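You operate a simulated robot arm through the tools that you are given. There is no shell and no other tool. Be economical: measure what you need, move in short steps, check, and stop when the job is done.

You are at the controls of a simulated two-armed robot. One attempt, no reset.

TASK
Test the blue-tipped fibre holder on the scope and dress it till it passes.
Fine: DIRT is rubbed off on the white pad, SCRATCH on the green film; test again and leave it in the dock.

It is judged by the outcome, as a careful person would: the job done as asked, and still so three seconds after it is handed in. It fails if anything else is knocked over, pushed out of place, dropped, spilled or broken.

THE ROBOT
Two 7-joint arms with fingered hands on one trunk, on a carriage that runs on a rail from [0.001, -0.664] to [-0.002, 1.216] (x, y) and turns from -212 to 120 degrees about z. Base frame: it is fixed where the carriage stands at the start and does not move with it; the origin is on the floor, on the carriage's upright axis, x ahead of it, y to its left, z up. Units: m, degrees, N and s.
The left shoulder is at the start at [0.07, 0.188, 1.298], the right one opposite. With the tool pointing down near the work surface each hand reaches from about 0.1 to 0.82 m from the robot's upright axis, wherever it stands, measured 20 degrees to its own side. Places, roughly: dock of the fibre scope [0.8, -0.3, 0.9]; fibre scope [0.8, -0.3, 0.9]; green film [0.6, -0.4, 0.9]; green key [0.8, -0.4, 0.9]; white pad [0.6, -0.5, 0.9]. Payload 4 kg a hand.
Tool frame (each hand has its own): the origin (TCP) lies between the finger pads and is the grasp point; the fingertips stand 0.026 m ahead of it; z points along the fingers, y is the line along which they close. Largest opening 0.132 m; the body of the gripper starts 0.073 m behind the TCP. The gripper is a hand of 4 fingers: y runs from the thumb to the fingers, the wrist lies at [0, 0, -0.224] in the tool frame, and closing takes about 1.5 s.
Orientation is told as [roll, pitch, yaw] about the base's x, y, z axes, in that order, counted from this pose: with the fingers straight down and closing along the base's y, the tool's x points along the base's -x, its y along +y and its z along -z.

THE INTERFACE
- The arms move only by the tool play_rows. It takes "left_commands", "right_commands" or both (then of equal length, played together; a hand with none holds still); each is text: rows parted by semicolons, each of 6 numbers parted by spaces: the shift along the tool's x, y, z in m, then the turn, a rotation vector about the tool's x, y, z in degrees. In form: dx dy dz rx ry rz; .... A call has 1 to 12 rows; each row shifts and turns the commanded pose from where the row before left it, along the tool's axes as they then stand. "left_gripper" and "right_gripper" are, for a hand that has rows, the closure, from 0 (fully open) to 1 (shut), set as the call begins (left out, the last holds). A row lasts 0.2 s, in which the tool goes at most 0.05 m and 8.6 degrees; a call with a longer step from one row to the next is refused whole, and so is a gripper value outside its range. A pose out of reach is approached as far as the arm can. The call stops where the force on the tool passes 40 N (or 10 N more than at its start, if that is more) or the arm is blocked; 0.2 s more then pass. Each finger travels about 0.072 m/s and halts on what it meets, pressing with about 30 N; the grip force reading is that of the motor and also rises with nothing between the fingers. The clock runs only during rows and for 0.2 s after the last one: add rows that do not move to give the fingers time. It gives the time, the measured TCP pose, the force on the tool (base axes), the opening and the grip force at its end, in the units of the frame above (readings bear some noise), with the torque about the TCP (base axes, N m) and any sound that the robot's microphone picked up.
- Cameras (640 x 400 px; columns grow to the right, rows downward): "scene" is now at [0.1288, -0.0394, 1.5236]; the picture's right is [-0.47, -0.88, 0.00], its down [-0.53, 0.28, -0.80] and it looks along [0.70, -0.38, -0.60] (base axes); focal length 270 px, centre (320, 200). "left" rides on the left gripper at [-0.073, 0.006, -0.093] in its tool frame; the picture's right is [-0.08, -1.00, 0.00], its down [0.78, -0.06, -0.62] and it looks along [0.61, -0.05, 0.79] (tool axes); focal length 230 px, centre (320, 200). "right" rides on the right gripper at [0.073, 0.006, -0.094] in its tool frame; the picture's right is [-0.08, 1.00, 0.00], its down [-0.78, -0.06, -0.62] and it looks along [-0.61, -0.05, 0.79] (tool axes); focal length 230 px, centre (320, 200). There is no depth. A picture from a camera that has moved, and an enlarged one, comes with that camera's place and axes in the base frame and with its lens.
- snapshot(camera): a new picture of that camera. No time passes.
- slide_trunk(by): slides the trunk up (or, below 0, down) by that many m; the arms and the scene camera ride with it, the base frame stays. It gives what a move gives, with no picture.
- drive_base(legs): drives the robot by 1 to 6 legs, each [ahead, left, turn to the left] in m, m and degrees, along the robot's own axes; the way and the turn of a leg run together, so that a leg with both is an arc; at most 1.5 m and 180 degrees a leg. The arms and the cameras ride along, it lands a little off, and it stops where it bumps. It keeps to its track: a leg is cut to what the track allows. It gives what a move gives.
- finger_targets(finger1, finger2, finger3, thumb_bend, hand): sets how far each is bent, from 0 (flat) to 1 (curled in); at 0.3 the hand is open as for a grip, at 0.7 the pads meet at the TCP. One left out holds its place. A second passes; each finger stops where it meets its share of the squeeze, and holds until it gets a number again. A gripper value or a shape takes the hand back. It gives what a move gives, with no picture; readings hold the bend of each and the force on the fingers (four entries, about 0 where the hand has none), thumb and palm.
- grasp_type(shape, hand): the hand has 4 fingers and takes this shape, open, in about a second: jaw (thumb against the fingers, like two jaws); tri (thumb and two fingers); tip (a fingertip pinch); poke (one finger out to press); point (the index stretched); flat (the hand flat); cup (the hand cupped); fist (a fist). The gripper value then closes the fingers along that shape, each until it touches; the sizes above hold for jaw. It gives what a move gives, with no picture.
- turn_head(pan, tilt): turns the head with the scene camera to pan (to the left, within 86 degrees either way) and tilt (down, from -29 to 69), counted from straight ahead of the robot. It gives what a move gives.
- enlarge(camera, box): a new picture of the part [left, top, right, bottom] of that camera's present view, enlarged. No time passes.
- sign_off(): hands the job in; it is judged then, once.

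Go step by step. Nothing tells you exact positions but the pictures and the camera data: compare them with the known pose of the tool, close in by small moves and look again before you grip or let go. The budget is 120 turns and 88 pictures, counting those below and the enlarged ones. Unless the task says otherwise, let go and move clear before handing in, and close with one line.

The tools are called after "Emit:" as a command line: name --argument value ..., lists and objects as JSON in quotes. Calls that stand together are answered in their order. play_rows: Moves the arms, as the interface text tells. Its arguments: {"type":"object","properties":{"left_commands":{"type":"string"},"left_gripper":{"type":"number"},"right_commands":{"type":"string"},"right_gripper":{"type":"number"}},"required":[]} The other tools are called the same way: slide_trunk (by) slides the trunk up or down; grasp_type (shape, hand) gives the hand a shape; finger_targets (finger1, finger2, finger3, thumb_bend, hand) moves the fingers one by one; drive_base (legs) drives the base; turn_head (pan, tilt) turns the head that bears the scene camera; snapshot (camera) takes a picture; enlarge (camera, box) takes an enlarged picture of a part of a camera's view; sign_off () hands the job in.

At the start:

```text
time_s: 0.0
left_ee_pos: [0.5515, -0.0848, 1.1872]
left_ee_rot: [0.0, 0.0, 0.1]
left_ft_force: [-0.5, 0.1, 0.4]
left_torque: [0.03, -0.01, -0.02]
left_gripper_width: 0.1317
left_grip_force: 0.0
left_shape: jaw
left_bend: [0.3, 0.3, 0.3, 0.3]
left_finger forces: [0.1, 0.0, 0.1, 0.1, 0.0, 0.1]
right_ee_pos: [0.3518, -0.3845, 1.1274]
right_ee_rot: [0.0, 0.0, -0.1]
right_ft_force: [0.1, 0.0, -0.5]
right_torque: [-0.01, 0.02, 0.0]
right_gripper_width: 0.1321
right_grip_force: 0.1
right_shape: jaw
right_bend: [0.3, 0.3, 0.3, 0.3]
right_finger forces: [0.0, 0.1, 0.0, 0.0, 0.0, 0.0]
trunk travel left (down, up): [-0.775, 0.165]
robot x, y, heading: [-0.0021, 0.0011, -0.1]
head pan, tilt: [-28.3, 36.9]
```

scene: 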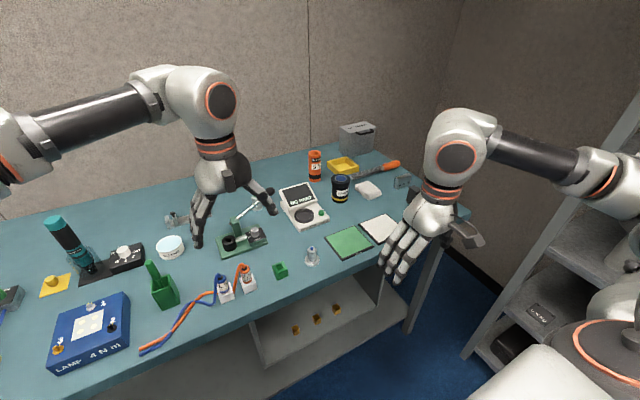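
right: 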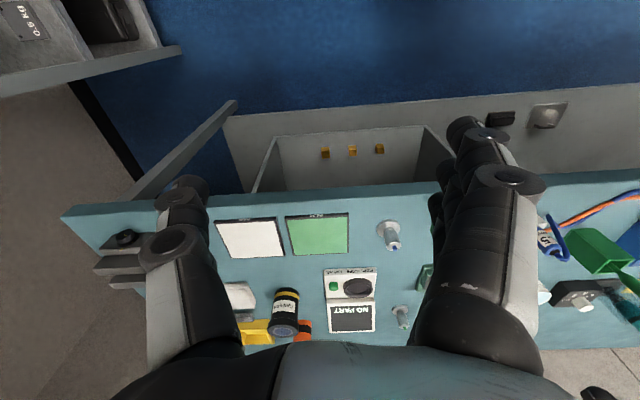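
left: 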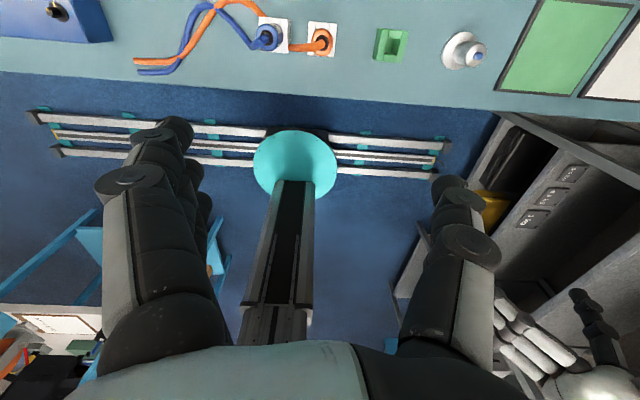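

I see the scope (white, with "NO PART" screen), the green film, the white pad, and what looks like a fibre holder standing near the front of the bench. I'll enlarge to be sure.

Emit:
enlarge --camera "scene" --box '[220, 160, 420, 285]'

Emit:
enlarge --camera "right" --box '[200, 190, 440, 340]'

```text
3.20 times, centred on (320, 222) of scene
camera zoom: at [0.1288, -0.0394, 1.5236], right [-0.47, -0.88, 0.0], down [-0.53, 0.28, -0.8], along [0.7, -0.38, -0.6], focal length 863 px, centre (320, 128)
```

zoom: 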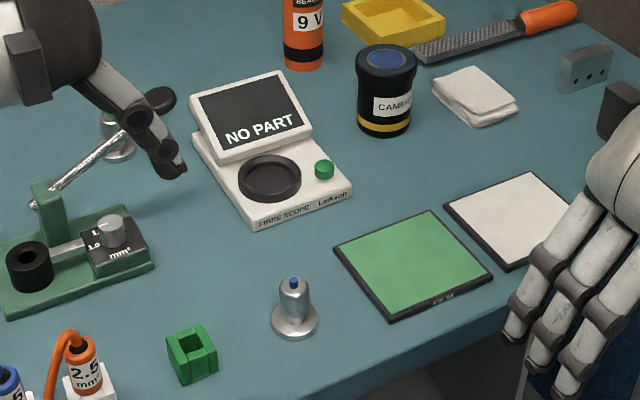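

```text
2.67 times, centred on (320, 265) of right
camera zoom: at [0.2787, -0.3784, 1.2182], right [0.08, 1.0, 0.0], down [0.78, -0.06, 0.62], along [0.61, -0.05, -0.79], focal length 614 px, centre (320, 27)
```

zoom: 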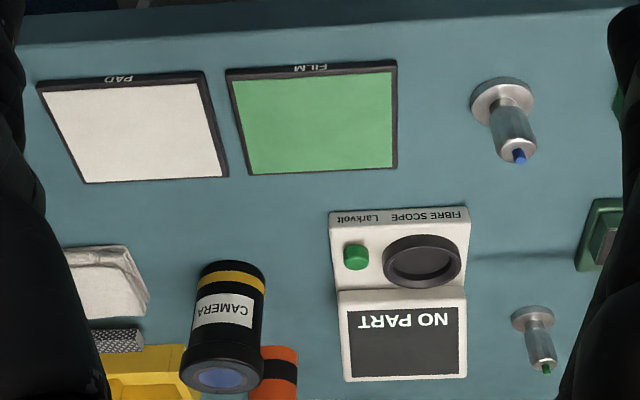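

The holder with the blue tip stands at about (0.61, -0.27, 0.89), and the dock is at about (0.79, -0.33, 0.91). I'll move the left arm aside and then drive 0.15 m to the right, so that the dock is straight ahead of the right shoulder.

Emit:
play_rows --left_commands "0 0.04 -0.02 0 0 0;0 0.04 -0.02 0 0 0;0 0.04 -0.01 0 0 0;0 0.04 0 0 0 0;0 0.04 0 0 0 0;0 0.04 0 0 0 0;0 0.04 0 0 0 0"

Emit:
drive_base --legs '[[0, -0.15, 0]]'

Emit:
snapshot --camera "scene"

Emit:
snapshot --camera "right"

```text
time_s: 1.6
left_ee_pos: [0.5493, 0.1983, 1.2371]
left_ee_rot: [-0.1, 0.1, -0.1]
left_ft_force: [0.5, -0.2, -0.1]
left_torque: [-0.04, -0.01, 0.0]
left_gripper_width: 0.132
left_grip_force: 0.0
left_shape: jaw
left_bend: [0.3, 0.3, 0.3, 0.3]
left_finger forces: [0.1, 0.1, 0.0, 0.1, 0.0, 0.0]
right_ee_pos: [0.3514, -0.3838, 1.1277]
right_ee_rot: [-0.1, -0.1, -0.1]
right_ft_force: [0.0, -0.3, -0.3]
right_torque: [-0.03, 0.01, -0.03]
right_gripper_width: 0.1316
right_grip_force: 0.0
right_shape: jaw
right_bend: [0.3, 0.3, 0.3, 0.3]
right_finger forces: [0.1, 0.1, 0.0, 0.0, 0.1, 0.1]
trunk travel left (down, up): [-0.775, 0.165]
robot x, y, heading: [-0.0004, 0.0011, -0.0]
head pan, tilt: [-28.3, 36.9]
```

```text
time_s: 3.0
left_ee_pos: [0.5524, 0.0488, 1.2371]
left_ee_rot: [-0.1, 0.0, 0.1]
left_ft_force: [0.0, 1.1, 0.0]
left_torque: [-0.02, -0.03, -0.01]
left_gripper_width: 0.1318
left_grip_force: 0.0
left_shape: jaw
left_bend: [0.3, 0.3, 0.3, 0.3]
left_finger forces: [0.1, 0.1, 0.0, 0.0, 0.1, 0.0]
right_ee_pos: [0.3527, -0.5324, 1.1267]
right_ee_rot: [-0.1, 0.1, 0.1]
right_ft_force: [-0.7, 0.0, 0.5]
right_torque: [-0.04, -0.02, 0.0]
right_gripper_width: 0.132
right_grip_force: 0.1
right_shape: jaw
right_bend: [0.3, 0.3, 0.3, 0.3]
right_finger forces: [0.0, 0.0, 0.0, 0.0, 0.0, 0.0]
trunk travel left (down, up): [-0.775, 0.165]
robot x, y, heading: [-0.0029, -0.1479, 0.1]
head pan, tilt: [-28.3, 36.9]
```

```text
82 pictures are left
camera scene: at [0.1291, -0.185, 1.5237], right [-0.47, -0.88, 0.0], down [-0.53, 0.28, -0.8], along [0.7, -0.38, -0.6], focal length 270 px, centre (320, 200)
```

scene: 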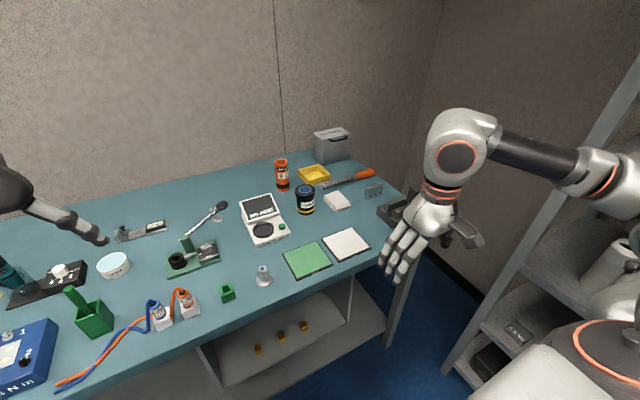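

```text
81 pictures are left
camera right: at [0.2794, -0.5245, 1.2191], right [0.08, 1.0, 0.0], down [0.79, -0.06, 0.62], along [0.61, -0.05, -0.79], focal length 230 px, centre (320, 200)
```

right: 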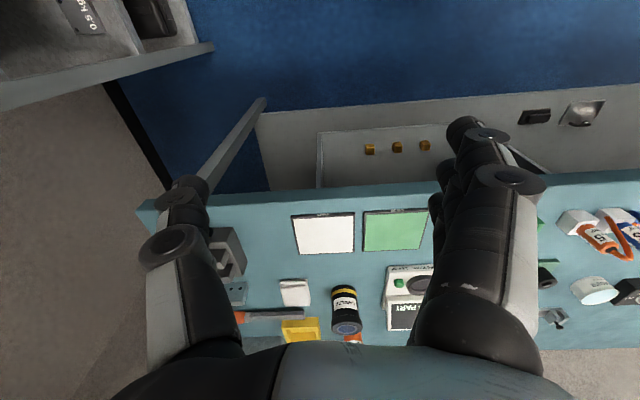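

The base is now at y = -0.148. Next I'll bring the right hand above the holder, partly closed to spare the neighbours.

Emit:
play_rows --right_commands "-0.032 0.0325 0 0 0 0;-0.032 0.0325 0 0 0 0;-0.032 0.0325 0 0 0 0;-0.032 0.0325 0 0 0 0;-0.032 0.0325 0.01 0 0 0;-0.032 0.0325 0.01 0 0 0;-0.032 0.0325 0.01 0 0 0;-0.032 0.0325 0.01 0 0 0;0 0 0 0 0 0" --right_gripper 0.35

Emit:
snapshot --camera "scene"

Emit:
snapshot --camera "right"

```text
time_s: 5.0
left_ee_pos: [0.5503, 0.0451, 1.238]
left_ee_rot: [0.0, -0.1, 0.1]
left_ft_force: [-0.1, -0.3, 0.0]
left_torque: [0.02, -0.02, -0.01]
left_gripper_width: 0.1318
left_grip_force: 0.1
left_shape: jaw
left_bend: [0.3, 0.3, 0.3, 0.3]
left_finger forces: [0.0, 0.1, 0.0, 0.1, 0.0, 0.0]
right_ee_pos: [0.6086, -0.2721, 1.0859]
right_ee_rot: [0.0, 0.0, 0.0]
right_ft_force: [-0.1, -0.4, -0.2]
right_torque: [0.04, 0.0, 0.0]
right_gripper_width: 0.0862
right_grip_force: 0.1
right_shape: jaw
right_bend: [0.7, 0.7, 0.7, 0.67]
right_finger forces: [0.0, 0.0, 0.0, 0.0, 0.0, 0.0]
trunk travel left (down, up): [-0.775, 0.165]
robot x, y, heading: [0.0014, -0.1476, 0.3]
head pan, tilt: [-28.3, 36.9]
```

```text
80 pictures are left
camera scene: at [0.1283, -0.1896, 1.5236], right [-0.47, -0.88, 0.0], down [-0.53, 0.28, -0.8], along [0.7, -0.38, -0.6], focal length 270 px, centre (320, 200)
```

scene: 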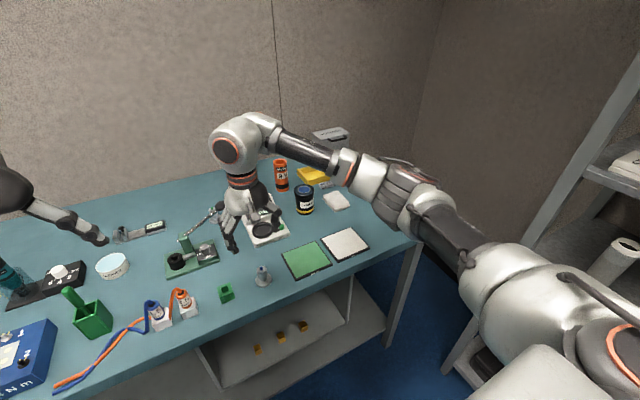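

```text
79 pictures are left
camera right: at [0.5347, -0.2662, 1.1778], right [0.08, 1.0, 0.0], down [0.78, -0.06, 0.62], along [0.62, -0.05, -0.79], focal length 230 px, centre (320, 200)
```

right: 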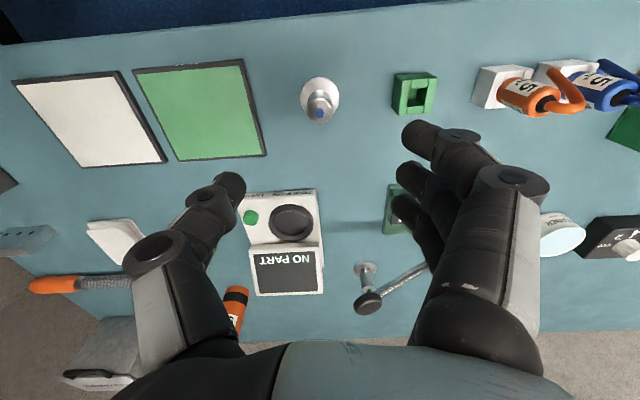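

The hand is centred over the holder, whose base I take to be at (0.609, -0.272). I'll descend partway and look again.

Emit:
play_rows --right_commands "0 0 0.03 0 0 0;0 0 0.03 0 0 0;0 0 0.03 0 0 0;0 0 0.026 0 0 0;0 0 0 0 0 0"

Emit:
snapshot --camera "right"

Emit:
enlarge --camera "scene" --box '[190, 200, 350, 300]'

```text
time_s: 6.2
left_ee_pos: [0.551, 0.046, 1.2361]
left_ee_rot: [-0.1, 0.0, 0.1]
left_ft_force: [-0.2, -0.1, 0.3]
left_torque: [0.01, -0.03, 0.0]
left_gripper_width: 0.132
left_grip_force: 0.1
left_shape: jaw
left_bend: [0.3, 0.3, 0.3, 0.3]
left_finger forces: [0.0, 0.1, 0.0, 0.0, 0.0, 0.0]
right_ee_pos: [0.6072, -0.2727, 0.9693]
right_ee_rot: [-0.1, -0.1, 0.1]
right_ft_force: [0.1, 0.0, -0.4]
right_torque: [-0.01, -0.04, 0.0]
right_gripper_width: 0.0861
right_grip_force: 0.0
right_shape: jaw
right_bend: [0.7, 0.7, 0.7, 0.67]
right_finger forces: [0.1, 0.1, 0.0, 0.0, 0.1, 0.1]
trunk travel left (down, up): [-0.775, 0.165]
robot x, y, heading: [-0.0013, -0.1479, 0.2]
head pan, tilt: [-28.3, 36.9]
```

```text
78 pictures are left
camera right: at [0.5347, -0.2665, 1.0613], right [0.08, 1.0, 0.0], down [0.78, -0.06, 0.62], along [0.62, -0.05, -0.79], focal length 230 px, centre (320, 200)
```

right: 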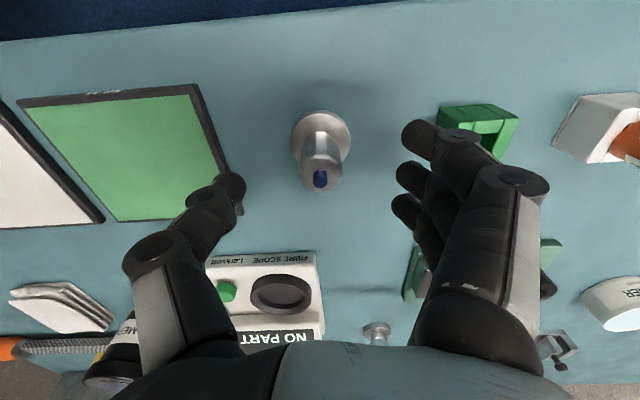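

```text
4.00 times, centred on (270, 250) of scene
camera zoom: at [0.1286, -0.1884, 1.5236], right [-0.47, -0.88, 0.0], down [-0.53, 0.28, -0.8], along [0.7, -0.38, -0.6], focal length 1079 px, centre (520, 0)
```

zoom: 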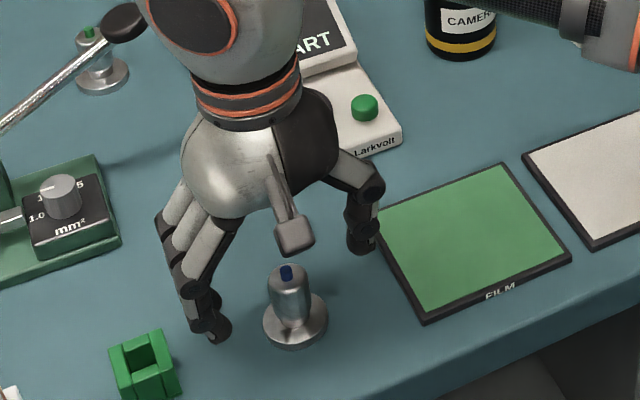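

The tip top is at z ≈ 0.949 and the hand is aligned with it. I'll narrow the fingers a bit more to clear the green box, descend to z ≈ 0.928 and close.

Emit:
play_rows --right_commands "-0.002 0 0 0 0 0;0 0 0 0 0 0;0 0 0.015 0 0 0;0 0 0.015 0 0 0;0 0 0.011 0 0 0;0 0 0 0 0 0" --right_gripper 0.5

Emit:
snapshot --camera "right"

```text
time_s: 7.6
left_ee_pos: [0.5522, 0.0458, 1.2374]
left_ee_rot: [0.0, 0.0, 0.1]
left_ft_force: [0.3, 0.3, 0.0]
left_torque: [-0.04, 0.01, 0.02]
left_gripper_width: 0.1317
left_grip_force: 0.1
left_shape: jaw
left_bend: [0.3, 0.3, 0.3, 0.3]
left_finger forces: [0.0, 0.0, 0.0, 0.1, 0.0, 0.0]
right_ee_pos: [0.6113, -0.2727, 0.9295]
right_ee_rot: [0.0, 0.0, 0.1]
right_ft_force: [0.1, 0.9, 0.3]
right_torque: [-0.02, -0.02, -0.01]
right_gripper_width: 0.0667
right_grip_force: 0.0
right_shape: jaw
right_bend: [0.73, 0.73, 0.73, 0.7]
right_finger forces: [0.1, 0.0, 0.0, 0.0, 0.1, 0.0]
trunk travel left (down, up): [-0.775, 0.165]
robot x, y, heading: [-0.0002, -0.1469, -0.0]
head pan, tilt: [-28.3, 36.9]
```

```text
76 pictures are left
camera right: at [0.5374, -0.2666, 1.0204], right [0.08, 1.0, 0.0], down [0.78, -0.06, 0.62], along [0.61, -0.05, -0.79], focal length 230 px, centre (320, 200)
```

right: 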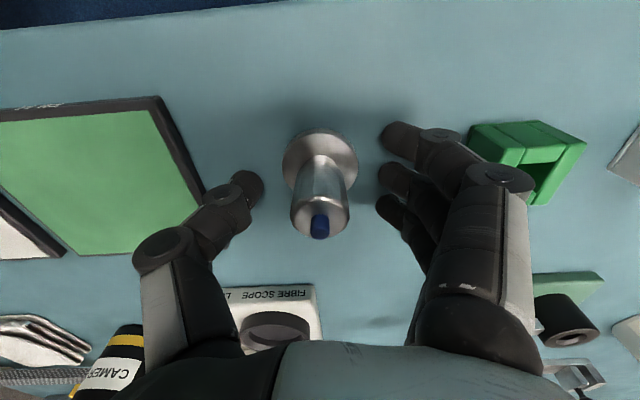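

The body lies between the thumb and fingers. I'm closing the hand now.

Emit:
play_rows --right_commands "0 0 0 0 0 0;0 0 0 0 0 0;0 0 0 0 0 0;0 0 0 0 0 0;0 0 0 0 0 0;0 0 0 0 0 0;0 0 0 0 0 0" --right_gripper 1

Emit:
snapshot --camera "right"

Emit:
enlarge --camera "scene" --box '[190, 200, 350, 300]'

```text
time_s: 9.2
left_ee_pos: [0.5507, 0.0461, 1.2386]
left_ee_rot: [0.1, -0.1, 0.1]
left_ft_force: [0.2, 0.8, -0.7]
left_torque: [-0.04, -0.01, -0.02]
left_gripper_width: 0.1319
left_grip_force: 0.0
left_shape: jaw
left_bend: [0.3, 0.3, 0.3, 0.3]
left_finger forces: [0.0, 0.0, 0.0, 0.0, 0.1, 0.0]
right_ee_pos: [0.6112, -0.2737, 0.9306]
right_ee_rot: [0.1, -0.3, 0.0]
right_ft_force: [4.4, -2.8, 18.9]
right_torque: [0.0, -0.07, -0.02]
right_gripper_width: 0.0193
right_grip_force: 30.1
right_shape: jaw
right_bend: [0.72, 0.74, 0.68, 0.7]
right_finger forces: [9.9, 14.9, 0.0, 0.0, 34.8, 0.0]
trunk travel left (down, up): [-0.775, 0.165]
robot x, y, heading: [0.0015, -0.1489, 0.1]
head pan, tilt: [-28.3, 36.9]
```

```text
75 pictures are left
camera right: at [0.5366, -0.2667, 1.0222], right [0.08, 1.0, 0.0], down [0.78, -0.06, 0.62], along [0.62, -0.05, -0.79], focal length 230 px, centre (320, 200)
```

right: 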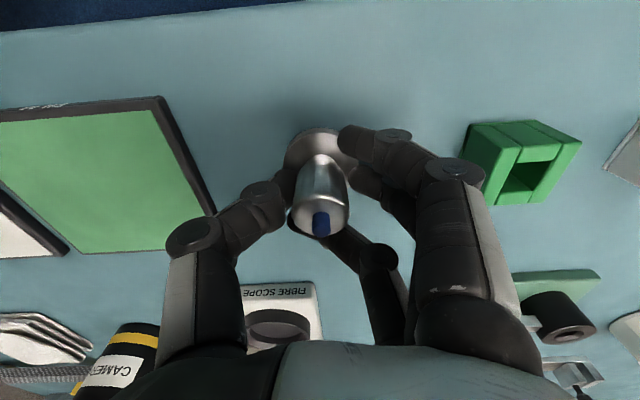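

```text
4.00 times, centred on (270, 250) of scene
camera zoom: at [0.1271, -0.1884, 1.5239], right [-0.47, -0.88, 0.0], down [-0.53, 0.28, -0.8], along [0.71, -0.38, -0.6], focal length 1079 px, centre (520, 0)
```

zoom: 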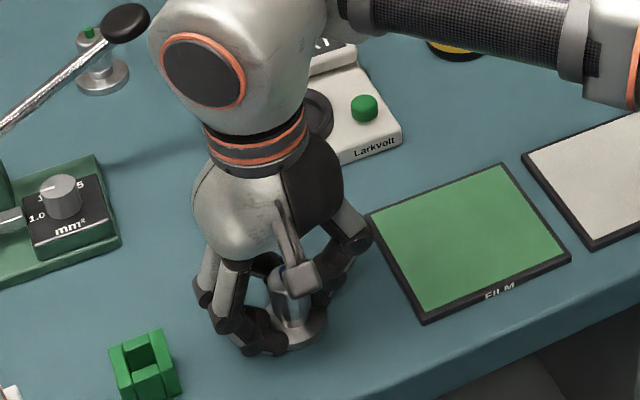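

Two fingers and the thumb hold the body. I'll lift a few centimetres and check that the holder stays upright.

Emit:
play_rows --right_commands "0 0 -0.01 0 0 0;0 0 -0.02 0 0 0;0 0 -0.03 0 0 0;0 0 -0.03 0 0 0;0 0 0 0 0 0"

Emit:
snapshot --camera "right"

Emit:
enlarge --camera "scene" --box '[190, 175, 350, 275]'

```text
time_s: 10.4
left_ee_pos: [0.5517, 0.0456, 1.2363]
left_ee_rot: [0.0, 0.0, 0.1]
left_ft_force: [-1.0, -0.2, 0.5]
left_torque: [-0.04, 0.01, -0.03]
left_gripper_width: 0.132
left_grip_force: 0.0
left_shape: jaw
left_bend: [0.3, 0.3, 0.3, 0.3]
left_finger forces: [0.0, 0.0, 0.0, 0.0, 0.0, 0.1]
right_ee_pos: [0.6103, -0.2741, 1.0197]
right_ee_rot: [0.0, 0.0, 0.1]
right_ft_force: [-0.4, 0.7, -1.0]
right_torque: [-0.02, 0.0, 0.0]
right_gripper_width: 0.0178
right_grip_force: 30.1
right_shape: jaw
right_bend: [0.72, 0.73, 0.68, 0.7]
right_finger forces: [12.3, 10.2, 0.0, 0.1, 21.7, 0.0]
trunk travel left (down, up): [-0.775, 0.165]
robot x, y, heading: [0.0043, -0.146, 0.3]
head pan, tilt: [-28.3, 36.9]
```

```text
73 pictures are left
camera right: at [0.538, -0.2674, 1.111], right [0.08, 1.0, 0.0], down [0.79, -0.06, 0.62], along [0.61, -0.05, -0.79], focal length 230 px, centre (320, 200)
```

right: 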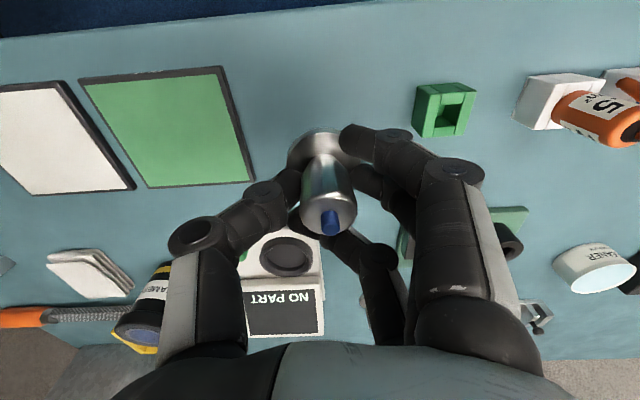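

```text
4.00 times, centred on (270, 225) of scene
camera zoom: at [0.1291, -0.1885, 1.5236], right [-0.47, -0.88, 0.0], down [-0.53, 0.28, -0.8], along [0.7, -0.38, -0.6], focal length 1079 px, centre (520, 100)
```

zoom: 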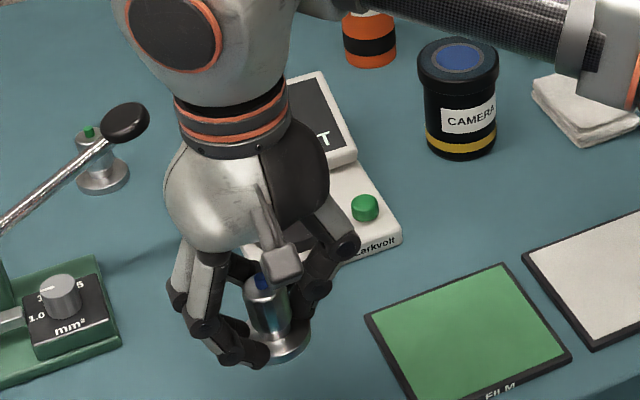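

The holder came up nearly upright. I'll carry it above the dock, at roughly (0.787, -0.331), and look.

Emit:
play_rows --right_commands "-0.03 -0.01 0 0 0 0;-0.03 -0.01 0 0 0 0;-0.03 -0.01 0 0 0 0;-0.03 -0.01 0 0 0 0;-0.03 -0.01 0 0 0 0;-0.03 -0.01 0 0 0 0;0 0 0 0 0 0"

Emit:
snapshot --camera "right"

Emit:
enlarge --camera "scene" --box '[190, 160, 350, 260]'

```text
time_s: 12.0
left_ee_pos: [0.5522, 0.0439, 1.2376]
left_ee_rot: [0.1, 0.0, 0.2]
left_ft_force: [-0.3, -0.6, 0.5]
left_torque: [0.01, -0.01, -0.01]
left_gripper_width: 0.1318
left_grip_force: 0.1
left_shape: jaw
left_bend: [0.3, 0.3, 0.3, 0.3]
left_finger forces: [0.0, 0.0, 0.1, 0.0, 0.0, 0.1]
right_ee_pos: [0.7699, -0.3284, 1.0184]
right_ee_rot: [0.1, -0.1, 0.1]
right_ft_force: [-0.1, 0.0, -0.3]
right_torque: [0.0, -0.01, 0.0]
right_gripper_width: 0.0171
right_grip_force: 29.8
right_shape: jaw
right_bend: [0.72, 0.73, 0.68, 0.7]
right_finger forces: [10.8, 10.2, 0.1, 0.1, 20.6, 0.0]
right hand out of reach, approached as far as the arm can: row 6
trunk travel left (down, up): [-0.775, 0.165]
robot x, y, heading: [-0.0009, -0.1483, -0.2]
head pan, tilt: [-28.3, 36.9]
```

```text
71 pictures are left
camera right: at [0.6965, -0.3214, 1.11], right [0.08, 1.0, 0.0], down [0.78, -0.06, 0.62], along [0.62, -0.05, -0.79], focal length 230 px, centre (320, 200)
```

right: 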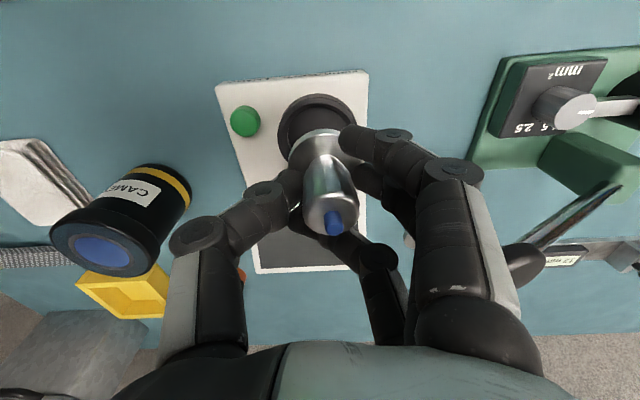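

```text
4.00 times, centred on (270, 210) of scene
camera zoom: at [0.1295, -0.1907, 1.5235], right [-0.47, -0.88, 0.0], down [-0.53, 0.29, -0.8], along [0.7, -0.38, -0.6], focal length 1079 px, centre (520, 160)
```

zoom: 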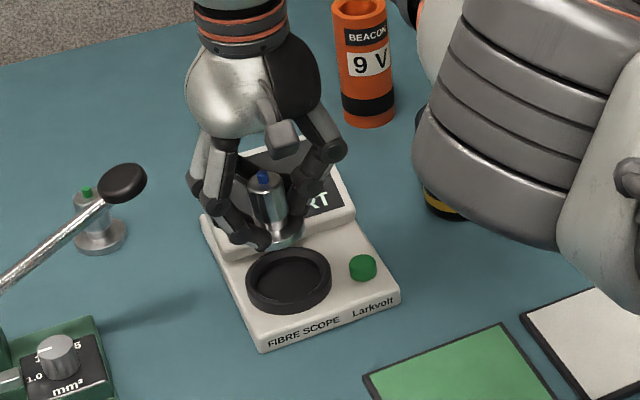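

The dock is just out of reach: the flange still needs about 13 mm in x and 6 mm in -y. I'll retract and rise, shift right and turn the robot 20° left, which brings the right shoulder forward.

Emit:
play_rows --right_commands "0.02 0 -0.02 0 0 0;0.04 0 -0.02 0 0 0;0.045 0 0 0 0 0;0.045 0 0 0 0 0;0.02 0 0 0 0 0;0 0 0 0 0 0"

Emit:
drive_base --legs '[[0, -0.1, 0], [0, 0, 20]]'

Emit:
snapshot --camera "scene"

```text
time_s: 13.4
left_ee_pos: [0.5523, 0.0466, 1.2373]
left_ee_rot: [0.0, 0.2, 0.1]
left_ft_force: [0.2, -0.5, 0.0]
left_torque: [0.01, 0.01, 0.0]
left_gripper_width: 0.1318
left_grip_force: 0.1
left_shape: jaw
left_bend: [0.3, 0.3, 0.3, 0.3]
left_finger forces: [0.0, 0.0, 0.1, 0.0, 0.0, 0.0]
right_ee_pos: [0.5987, -0.3264, 1.0586]
right_ee_rot: [0.0, 0.1, 0.1]
right_ft_force: [0.3, -0.9, -1.7]
right_torque: [-0.04, 0.01, -0.01]
right_gripper_width: 0.0169
right_grip_force: 30.3
right_shape: jaw
right_bend: [0.72, 0.73, 0.68, 0.7]
right_finger forces: [9.5, 10.7, 0.0, 0.0, 19.8, 0.0]
trunk travel left (down, up): [-0.775, 0.165]
robot x, y, heading: [0.0041, -0.1481, -0.1]
head pan, tilt: [-28.3, 36.9]
```

```text
time_s: 15.6
left_ee_pos: [0.4518, 0.1218, 1.2377]
left_ee_rot: [0.0, 0.0, 20.1]
left_ft_force: [0.0, -0.7, -0.1]
left_torque: [-0.01, -0.02, -0.01]
left_gripper_width: 0.132
left_grip_force: 0.1
left_shape: jaw
left_bend: [0.3, 0.3, 0.3, 0.3]
left_finger forces: [0.0, 0.1, 0.0, 0.0, 0.0, 0.0]
right_ee_pos: [0.6238, -0.2107, 1.0588]
right_ee_rot: [0.0, 0.0, 20.0]
right_ft_force: [0.4, -0.5, -0.4]
right_torque: [0.01, 0.02, 0.02]
right_gripper_width: 0.0169
right_grip_force: 30.2
right_shape: jaw
right_bend: [0.72, 0.73, 0.68, 0.7]
right_finger forces: [8.9, 10.5, 0.0, 0.0, 19.7, 0.0]
trunk travel left (down, up): [-0.775, 0.165]
robot x, y, heading: [-0.0016, -0.2533, 19.7]
head pan, tilt: [-28.3, 36.9]
```

```text
69 pictures are left
camera scene: at [0.136, -0.2428, 1.5235], right [-0.14, -0.99, 0.0], down [-0.59, 0.09, -0.8], along [0.79, -0.12, -0.6], focal length 270 px, centre (320, 200)
```

scene: 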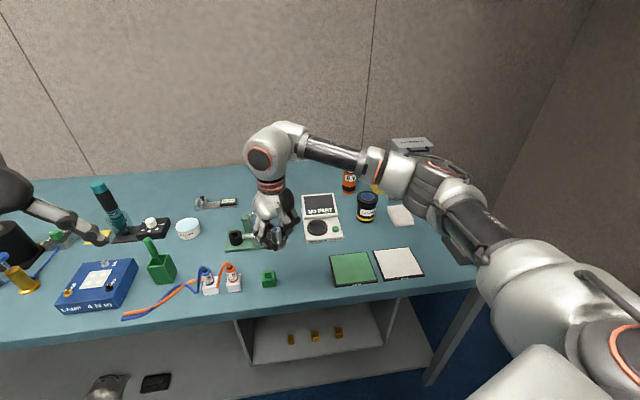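

The robot is placed. I'll turn the tool back to square and carry the holder over the dock.

Emit:
play_rows --right_commands "0 0 0 0 0 6.7;0 0 0 0 0 6.7;0 0 0 0 0 6.6;-0.03 -0.025 0.004 0 0 0;-0.03 -0.025 0.004 0 0 0;-0.03 -0.025 0.006 0 0 0;-0.03 -0.025 0.01 0 0 0;-0.03 -0.025 0.016 0 0 0;0 0 0 0 0 0"

Emit:
snapshot --camera "right"

Emit:
enlarge --camera "scene" --box '[240, 160, 400, 260]'

```text
time_s: 17.6
left_ee_pos: [0.4511, 0.123, 1.2372]
left_ee_rot: [0.0, 0.0, 20.2]
left_ft_force: [0.0, -0.1, -1.1]
left_torque: [0.04, -0.02, -0.01]
left_gripper_width: 0.1318
left_grip_force: 0.1
left_shape: jaw
left_bend: [0.3, 0.3, 0.3, 0.3]
left_finger forces: [0.0, 0.0, 0.0, 0.1, 0.0, 0.0]
right_ee_pos: [0.7741, -0.3358, 1.02]
right_ee_rot: [-0.1, 0.1, 0.1]
right_ft_force: [-0.3, 1.2, 0.0]
right_torque: [-0.04, -0.04, 0.0]
right_gripper_width: 0.0169
right_grip_force: 30.5
right_shape: jaw
right_bend: [0.72, 0.73, 0.68, 0.7]
right_finger forces: [9.4, 10.5, 0.1, 0.1, 19.3, 0.0]
trunk travel left (down, up): [-0.775, 0.165]
robot x, y, heading: [0.0011, -0.2532, 20.1]
head pan, tilt: [-28.3, 36.9]
```

```text
68 pictures are left
camera right: at [0.7001, -0.329, 1.1115], right [0.08, 1.0, 0.0], down [0.78, -0.06, 0.62], along [0.62, -0.05, -0.79], focal length 230 px, centre (320, 200)
```

right: 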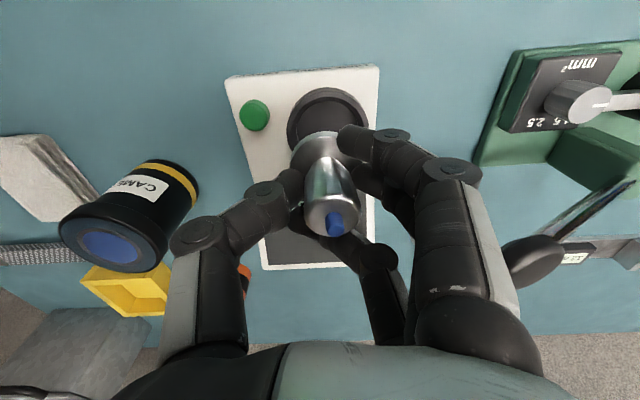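

```text
4.00 times, centred on (320, 210) of scene
camera zoom: at [0.1352, -0.2421, 1.5236], right [-0.14, -0.99, 0.0], down [-0.59, 0.09, -0.8], along [0.79, -0.12, -0.6], focal length 1079 px, centre (320, 160)
```

zoom: 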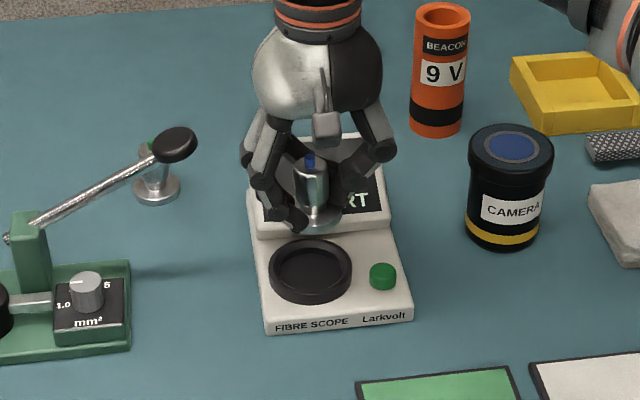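

The flange needs about 7 mm in x and 4 mm in +y to be centred over the ring. I'll shift and descend partway.

Emit:
play_rows --right_commands "-0.007 0.004 0 0 0 0;0 0 0.02 0 0 0;0 0 0.015 0 0 0;0 0 0 0 0 0"

Emit:
snapshot --camera "right"

Emit:
enlarge --camera "scene" --box '[280, 190, 360, 240]'

```text
time_s: 18.6
left_ee_pos: [0.4511, 0.123, 1.237]
left_ee_rot: [0.0, 0.0, 20.1]
left_ft_force: [-0.1, 0.5, 0.4]
left_torque: [-0.01, 0.01, -0.01]
left_gripper_width: 0.1318
left_grip_force: 0.0
left_shape: jaw
left_bend: [0.3, 0.3, 0.3, 0.3]
left_finger forces: [0.1, 0.1, 0.1, 0.1, 0.1, 0.1]
right_ee_pos: [0.7816, -0.3304, 0.984]
right_ee_rot: [0.0, 0.1, 0.0]
right_ft_force: [0.6, 0.9, -0.7]
right_torque: [-0.01, -0.03, 0.03]
right_gripper_width: 0.0171
right_grip_force: 29.7
right_shape: jaw
right_bend: [0.72, 0.73, 0.68, 0.7]
right_finger forces: [9.8, 10.6, 0.1, 0.0, 19.2, 0.1]
trunk travel left (down, up): [-0.775, 0.165]
robot x, y, heading: [0.0015, -0.2505, 20.1]
head pan, tilt: [-28.3, 36.9]
```

```text
66 pictures are left
camera right: at [0.7079, -0.3247, 1.0763], right [0.08, 1.0, 0.0], down [0.78, -0.06, 0.62], along [0.61, -0.05, -0.79], focal length 230 px, centre (320, 200)
```

right: 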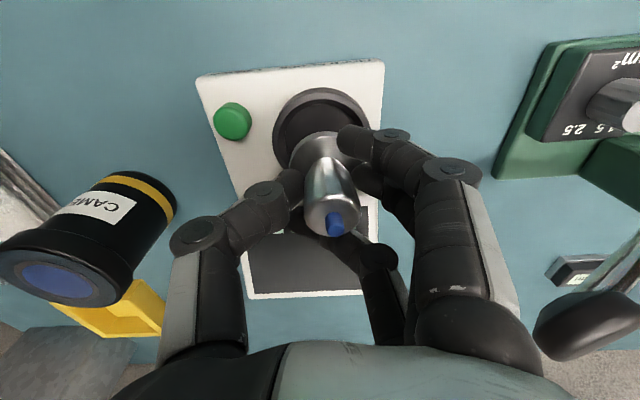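

```text
8.00 times, centred on (320, 215) of scene
camera zoom: at [0.1356, -0.2424, 1.5236], right [-0.14, -0.99, 0.0], down [-0.59, 0.09, -0.8], along [0.79, -0.12, -0.6], focal length 2158 px, centre (320, 80)
```

zoom: 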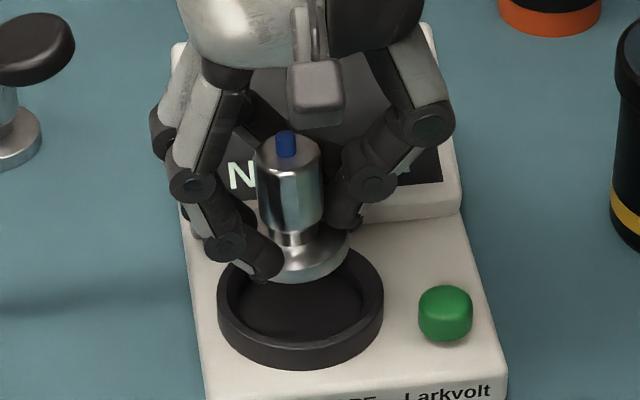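

The flange now sits over the ring to within 2–3 mm. I'll nudge +2 mm in y and lower 18 mm.

Emit:
play_rows --right_commands "0 0.002 0.006 0 0 0;0 0 0.006 0 0 0;0 0 0.006 0 0 0;0 0 0 0 0 0"

Emit:
enlarge --camera "scene" --box '[280, 190, 360, 240]'

Emit:
enlarge --camera "right" --box '[220, 60, 420, 260]'

```text
time_s: 19.6
left_ee_pos: [0.4518, 0.1223, 1.2365]
left_ee_rot: [0.0, 0.0, 20.1]
left_ft_force: [0.3, 0.0, 0.1]
left_torque: [0.01, -0.03, 0.0]
left_gripper_width: 0.132
left_grip_force: 0.1
left_shape: jaw
left_bend: [0.3, 0.3, 0.3, 0.3]
left_finger forces: [0.0, 0.0, 0.1, 0.0, 0.0, 0.1]
right_ee_pos: [0.781, -0.3303, 0.9671]
right_ee_rot: [0.0, 0.0, -0.1]
right_ft_force: [-0.2, -1.1, -0.3]
right_torque: [0.0, 0.02, -0.01]
right_gripper_width: 0.0171
right_grip_force: 30.5
right_shape: jaw
right_bend: [0.72, 0.73, 0.68, 0.7]
right_finger forces: [9.9, 10.6, 0.0, 0.0, 19.2, 0.0]
trunk travel left (down, up): [-0.775, 0.165]
robot x, y, heading: [0.0016, -0.2495, 20.0]
head pan, tilt: [-28.3, 36.9]
```

```text
8.00 times, centred on (320, 215) of scene
camera zoom: at [0.1358, -0.2426, 1.5236], right [-0.14, -0.99, 0.0], down [-0.59, 0.09, -0.8], along [0.79, -0.12, -0.6], focal length 2158 px, centre (320, 80)
```

zoom: 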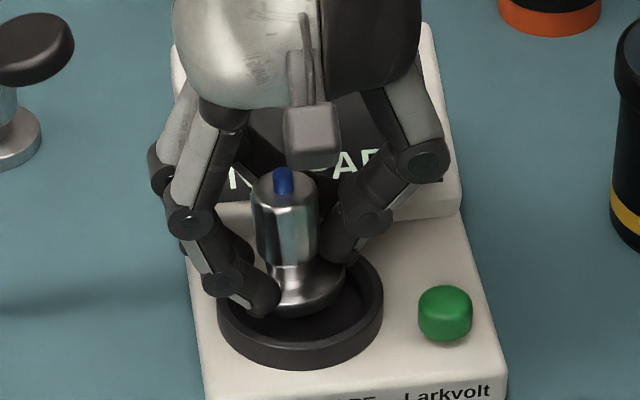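

```text
2.00 times, centred on (320, 160) of right
camera zoom: at [0.7081, -0.3234, 1.0582], right [0.08, 1.0, 0.0], down [0.79, -0.06, 0.62], along [0.61, -0.05, -0.79], focal length 460 px, centre (320, 280)
```

zoom: 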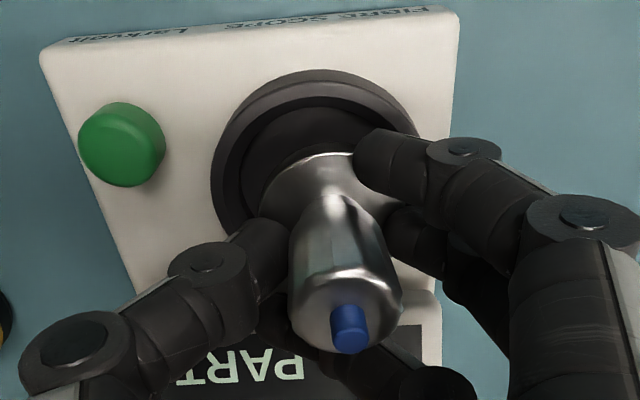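

The flange is inside the ring outline. I'll lower in small steps until it seats.

Emit:
play_rows --right_commands "-0.002 0 0.004 0 0 0;0 0 0.004 0 0 0;0 0 0.003 0 0 0;0 0 0 0 0 0"

Emit:
enlarge --camera "scene" --box '[280, 190, 360, 240]'

```text
time_s: 20.6
left_ee_pos: [0.4504, 0.1217, 1.2366]
left_ee_rot: [0.1, 0.0, 20.1]
left_ft_force: [0.7, 0.0, 0.9]
left_torque: [0.01, 0.01, 0.0]
left_gripper_width: 0.1318
left_grip_force: 0.1
left_shape: jaw
left_bend: [0.3, 0.3, 0.3, 0.3]
left_finger forces: [0.0, 0.0, 0.0, 0.0, 0.1, 0.0]
right_ee_pos: [0.7812, -0.331, 0.9571]
right_ee_rot: [0.0, 0.0, 0.1]
right_ft_force: [-8.7, -6.1, 7.2]
right_torque: [-0.05, 0.13, 0.03]
right_gripper_width: 0.0157
right_grip_force: 30.4
right_shape: jaw
right_bend: [0.75, 0.73, 0.68, 0.7]
right_finger forces: [2.3, 17.4, 0.1, 0.0, 23.2, 0.0]
trunk travel left (down, up): [-0.775, 0.165]
robot x, y, heading: [0.0026, -0.2498, 20.0]
head pan, tilt: [-28.3, 36.9]
```

```text
8.00 times, centred on (320, 215) of scene
camera zoom: at [0.1327, -0.2437, 1.5239], right [-0.14, -0.99, 0.0], down [-0.59, 0.09, -0.8], along [0.79, -0.11, -0.6], focal length 2158 px, centre (320, 80)
```

zoom: 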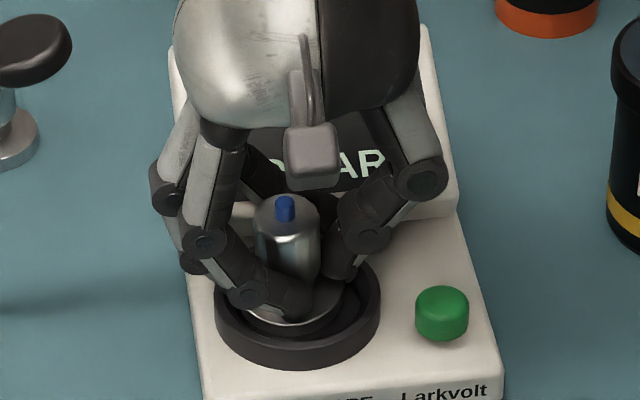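

There is contact and the holder seems to have tipped a little. I'll take a closer look from the wrist camera.

Emit:
enlarge --camera "right" --box '[220, 60, 420, 260]'

Emit:
enlarge --camera "scene" --box '[298, 208, 338, 238]'

```text
2.00 times, centred on (320, 160) of right
camera zoom: at [0.7082, -0.3246, 1.0492], right [0.08, 1.0, 0.0], down [0.78, -0.06, 0.62], along [0.62, -0.05, -0.79], focal length 460 px, centre (320, 280)
```

zoom: 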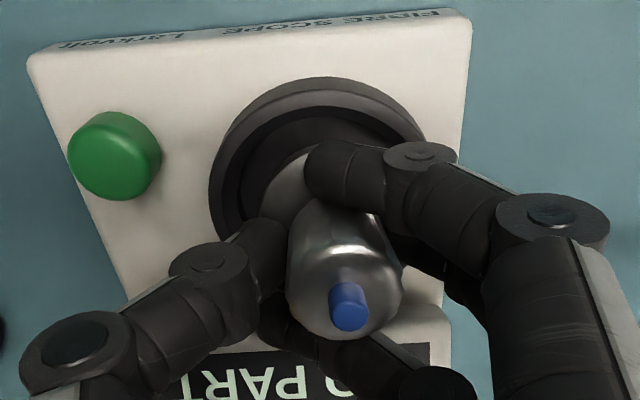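

```text
13.33 times, centred on (318, 223) of scene
camera zoom: at [0.1327, -0.2437, 1.5239], right [-0.14, -0.99, 0.0], down [-0.59, 0.09, -0.8], along [0.79, -0.11, -0.6], focal length 3597 px, centre (347, -107)
```

zoom: 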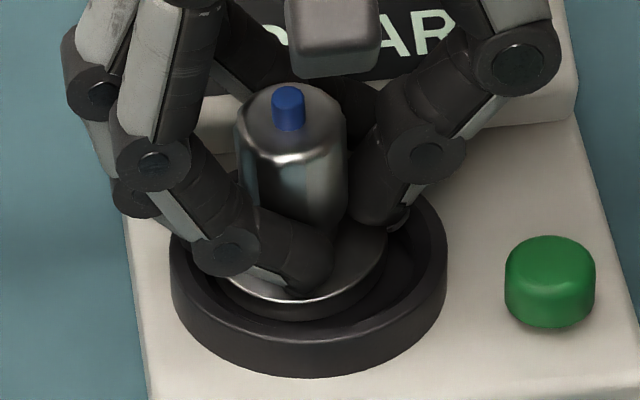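

The flange seems to catch on the back-left of the rim: the gap is larger at the front and right, and the force points -x, -y, +z. I'll lift slightly, shift 4 mm towards me and 3 mm to the right, and lower again.

Emit:
play_rows --right_commands "0 0 -0.006 0 0 0;0.006 -0.003 0 0 0 0;0 0 0 0 0 0"

Emit:
enlarge --camera "scene" --box '[298, 208, 338, 238]'

Emit:
enlarge --camera "right" --box '[220, 60, 420, 260]'

```text
time_s: 21.4
left_ee_pos: [0.4515, 0.1224, 1.2366]
left_ee_rot: [0.0, 0.0, 20.0]
left_ft_force: [-0.2, 0.4, 0.1]
left_torque: [0.0, 0.04, 0.05]
left_gripper_width: 0.132
left_grip_force: 0.0
left_shape: jaw
left_bend: [0.3, 0.3, 0.3, 0.3]
left_finger forces: [0.1, 0.0, 0.0, 0.1, 0.0, 0.1]
right_ee_pos: [0.778, -0.3323, 0.9629]
right_ee_rot: [0.0, 0.0, 0.0]
right_ft_force: [1.0, -0.9, 0.2]
right_torque: [-0.01, 0.03, 0.01]
right_gripper_width: 0.0143
right_grip_force: 30.1
right_shape: jaw
right_bend: [0.75, 0.71, 0.68, 0.71]
right_finger forces: [0.1, 13.4, 0.1, 0.0, 14.4, 0.0]
trunk travel left (down, up): [-0.775, 0.165]
robot x, y, heading: [0.0004, -0.2521, 19.9]
head pan, tilt: [-28.3, 36.9]
```

```text
13.33 times, centred on (318, 223) of scene
camera zoom: at [0.1361, -0.2426, 1.5235], right [-0.14, -0.99, 0.0], down [-0.59, 0.09, -0.8], along [0.79, -0.11, -0.6], focal length 3597 px, centre (347, -107)
```

zoom: 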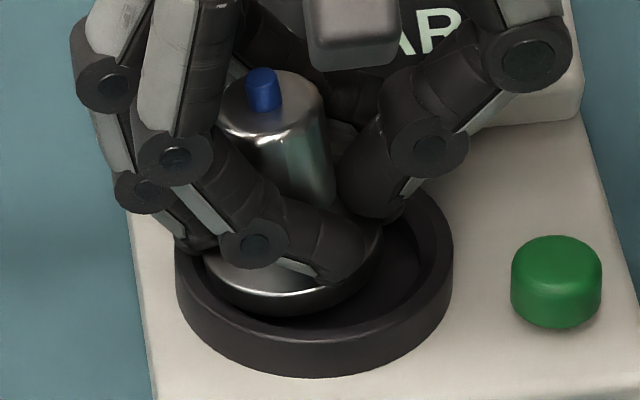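

```text
2.00 times, centred on (320, 160) of right
camera zoom: at [0.7045, -0.3266, 1.0539], right [0.08, 1.0, 0.0], down [0.78, -0.06, 0.62], along [0.61, -0.05, -0.79], focal length 460 px, centre (320, 280)
```

zoom: 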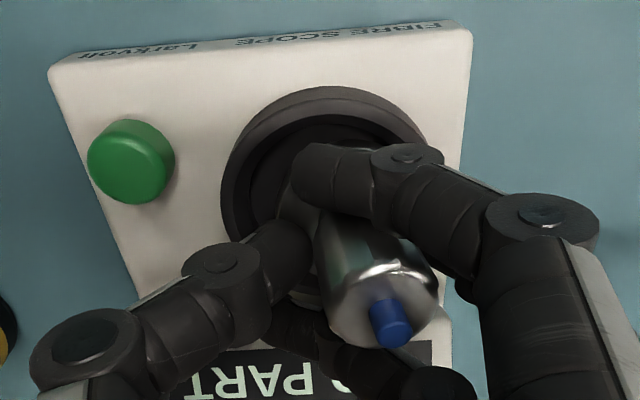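

The grip has slipped and the holder leans to the left, but its flange is inside the ring. I'll lower it to rest in the ring with a small shift right, and then release so that it rights itself.

Emit:
play_rows --right_commands "0 -0.004 0 0 0 0;0 0 0.003 0 0 0;0 0 0.003 0 0 0;0 0 0.002 0 0 0;0 0 0 0 0 0"

Emit:
enlarge --camera "scene" --box '[298, 208, 338, 238]'

```text
time_s: 22.6
left_ee_pos: [0.4495, 0.1234, 1.2384]
left_ee_rot: [0.0, 0.0, 20.1]
left_ft_force: [0.2, 1.1, 0.0]
left_torque: [0.0, -0.02, -0.02]
left_gripper_width: 0.132
left_grip_force: 0.1
left_shape: jaw
left_bend: [0.3, 0.3, 0.3, 0.3]
left_finger forces: [0.1, 0.0, 0.0, 0.0, 0.0, 0.0]
right_ee_pos: [0.777, -0.3379, 0.9557]
right_ee_rot: [0.0, -0.1, 0.0]
right_ft_force: [5.1, -2.5, 14.2]
right_torque: [0.42, -0.16, -0.17]
right_gripper_width: 0.0148
right_grip_force: 30.3
right_shape: jaw
right_bend: [0.75, 0.72, 0.68, 0.71]
right_finger forces: [0.0, 25.2, 0.1, 0.0, 16.7, 0.1]
trunk travel left (down, up): [-0.775, 0.165]
robot x, y, heading: [-0.0003, -0.2479, 19.8]
head pan, tilt: [-28.3, 36.9]
```

```text
13.33 times, centred on (318, 223) of scene
camera zoom: at [0.1339, -0.2428, 1.524], right [-0.14, -0.99, 0.0], down [-0.59, 0.09, -0.8], along [0.79, -0.12, -0.6], focal length 3597 px, centre (347, -107)
```

zoom: 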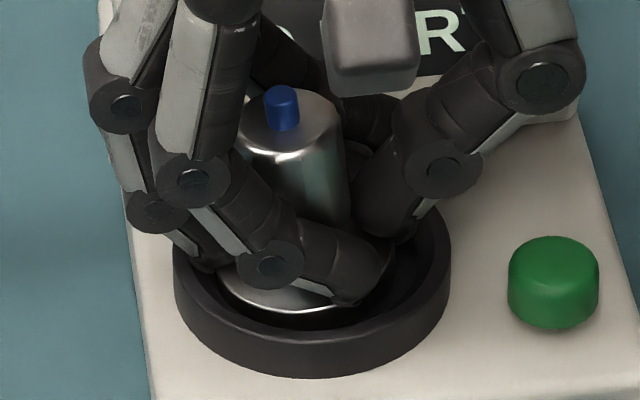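

The flange rests in the ring and the holder is straighter. I'm opening the fingers a little to release it.

Emit:
play_rows --right_commands "0 0 0 0 0 0;0 0 0 0 0 0;0 0 0 0 0 0;0 0 0 0 0 0" --right_gripper 0.65

Emit:
enlarge --camera "scene" --box '[290, 190, 354, 238]'

Emit:
enlarge --camera "right" --box '[220, 60, 420, 260]'

```text
time_s: 23.6
left_ee_pos: [0.4499, 0.1227, 1.2372]
left_ee_rot: [-0.1, -0.1, 20.2]
left_ft_force: [0.1, -0.1, 0.6]
left_torque: [-0.01, 0.02, 0.01]
left_gripper_width: 0.1319
left_grip_force: 0.1
left_shape: jaw
left_bend: [0.3, 0.3, 0.3, 0.3]
left_finger forces: [0.0, 0.0, 0.1, 0.0, 0.0, 0.1]
right_ee_pos: [0.7749, -0.336, 0.9554]
right_ee_rot: [0.0, -0.1, 0.0]
right_ft_force: [-4.4, 1.0, 10.3]
right_torque: [0.15, 0.15, 0.06]
right_gripper_width: 0.0369
right_grip_force: 0.1
right_shape: jaw
right_bend: [0.76, 0.74, 0.76, 0.74]
right_finger forces: [4.6, 0.0, 6.1, 0.0, 8.8, 0.0]
trunk travel left (down, up): [-0.775, 0.165]
robot x, y, heading: [-0.001, -0.2454, 20.0]
head pan, tilt: [-28.3, 36.9]
```

```text
8.33 times, centred on (322, 214) of scene
camera zoom: at [0.1328, -0.242, 1.5239], right [-0.14, -0.99, 0.0], down [-0.59, 0.09, -0.8], along [0.79, -0.12, -0.6], focal length 2248 px, centre (303, 83)
```

zoom: 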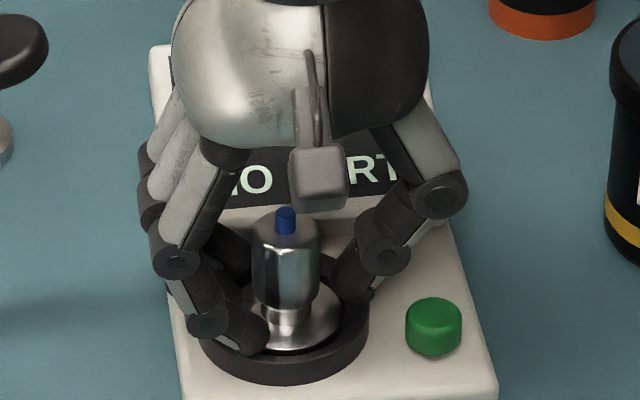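

```text
2.00 times, centred on (320, 160) of right
camera zoom: at [0.7021, -0.3302, 1.0468], right [0.08, 1.0, 0.0], down [0.78, -0.06, 0.62], along [0.62, -0.05, -0.79], focal length 460 px, centre (320, 280)
```

zoom: 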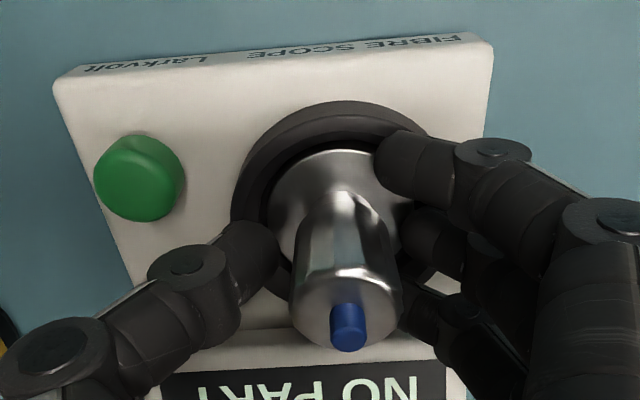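

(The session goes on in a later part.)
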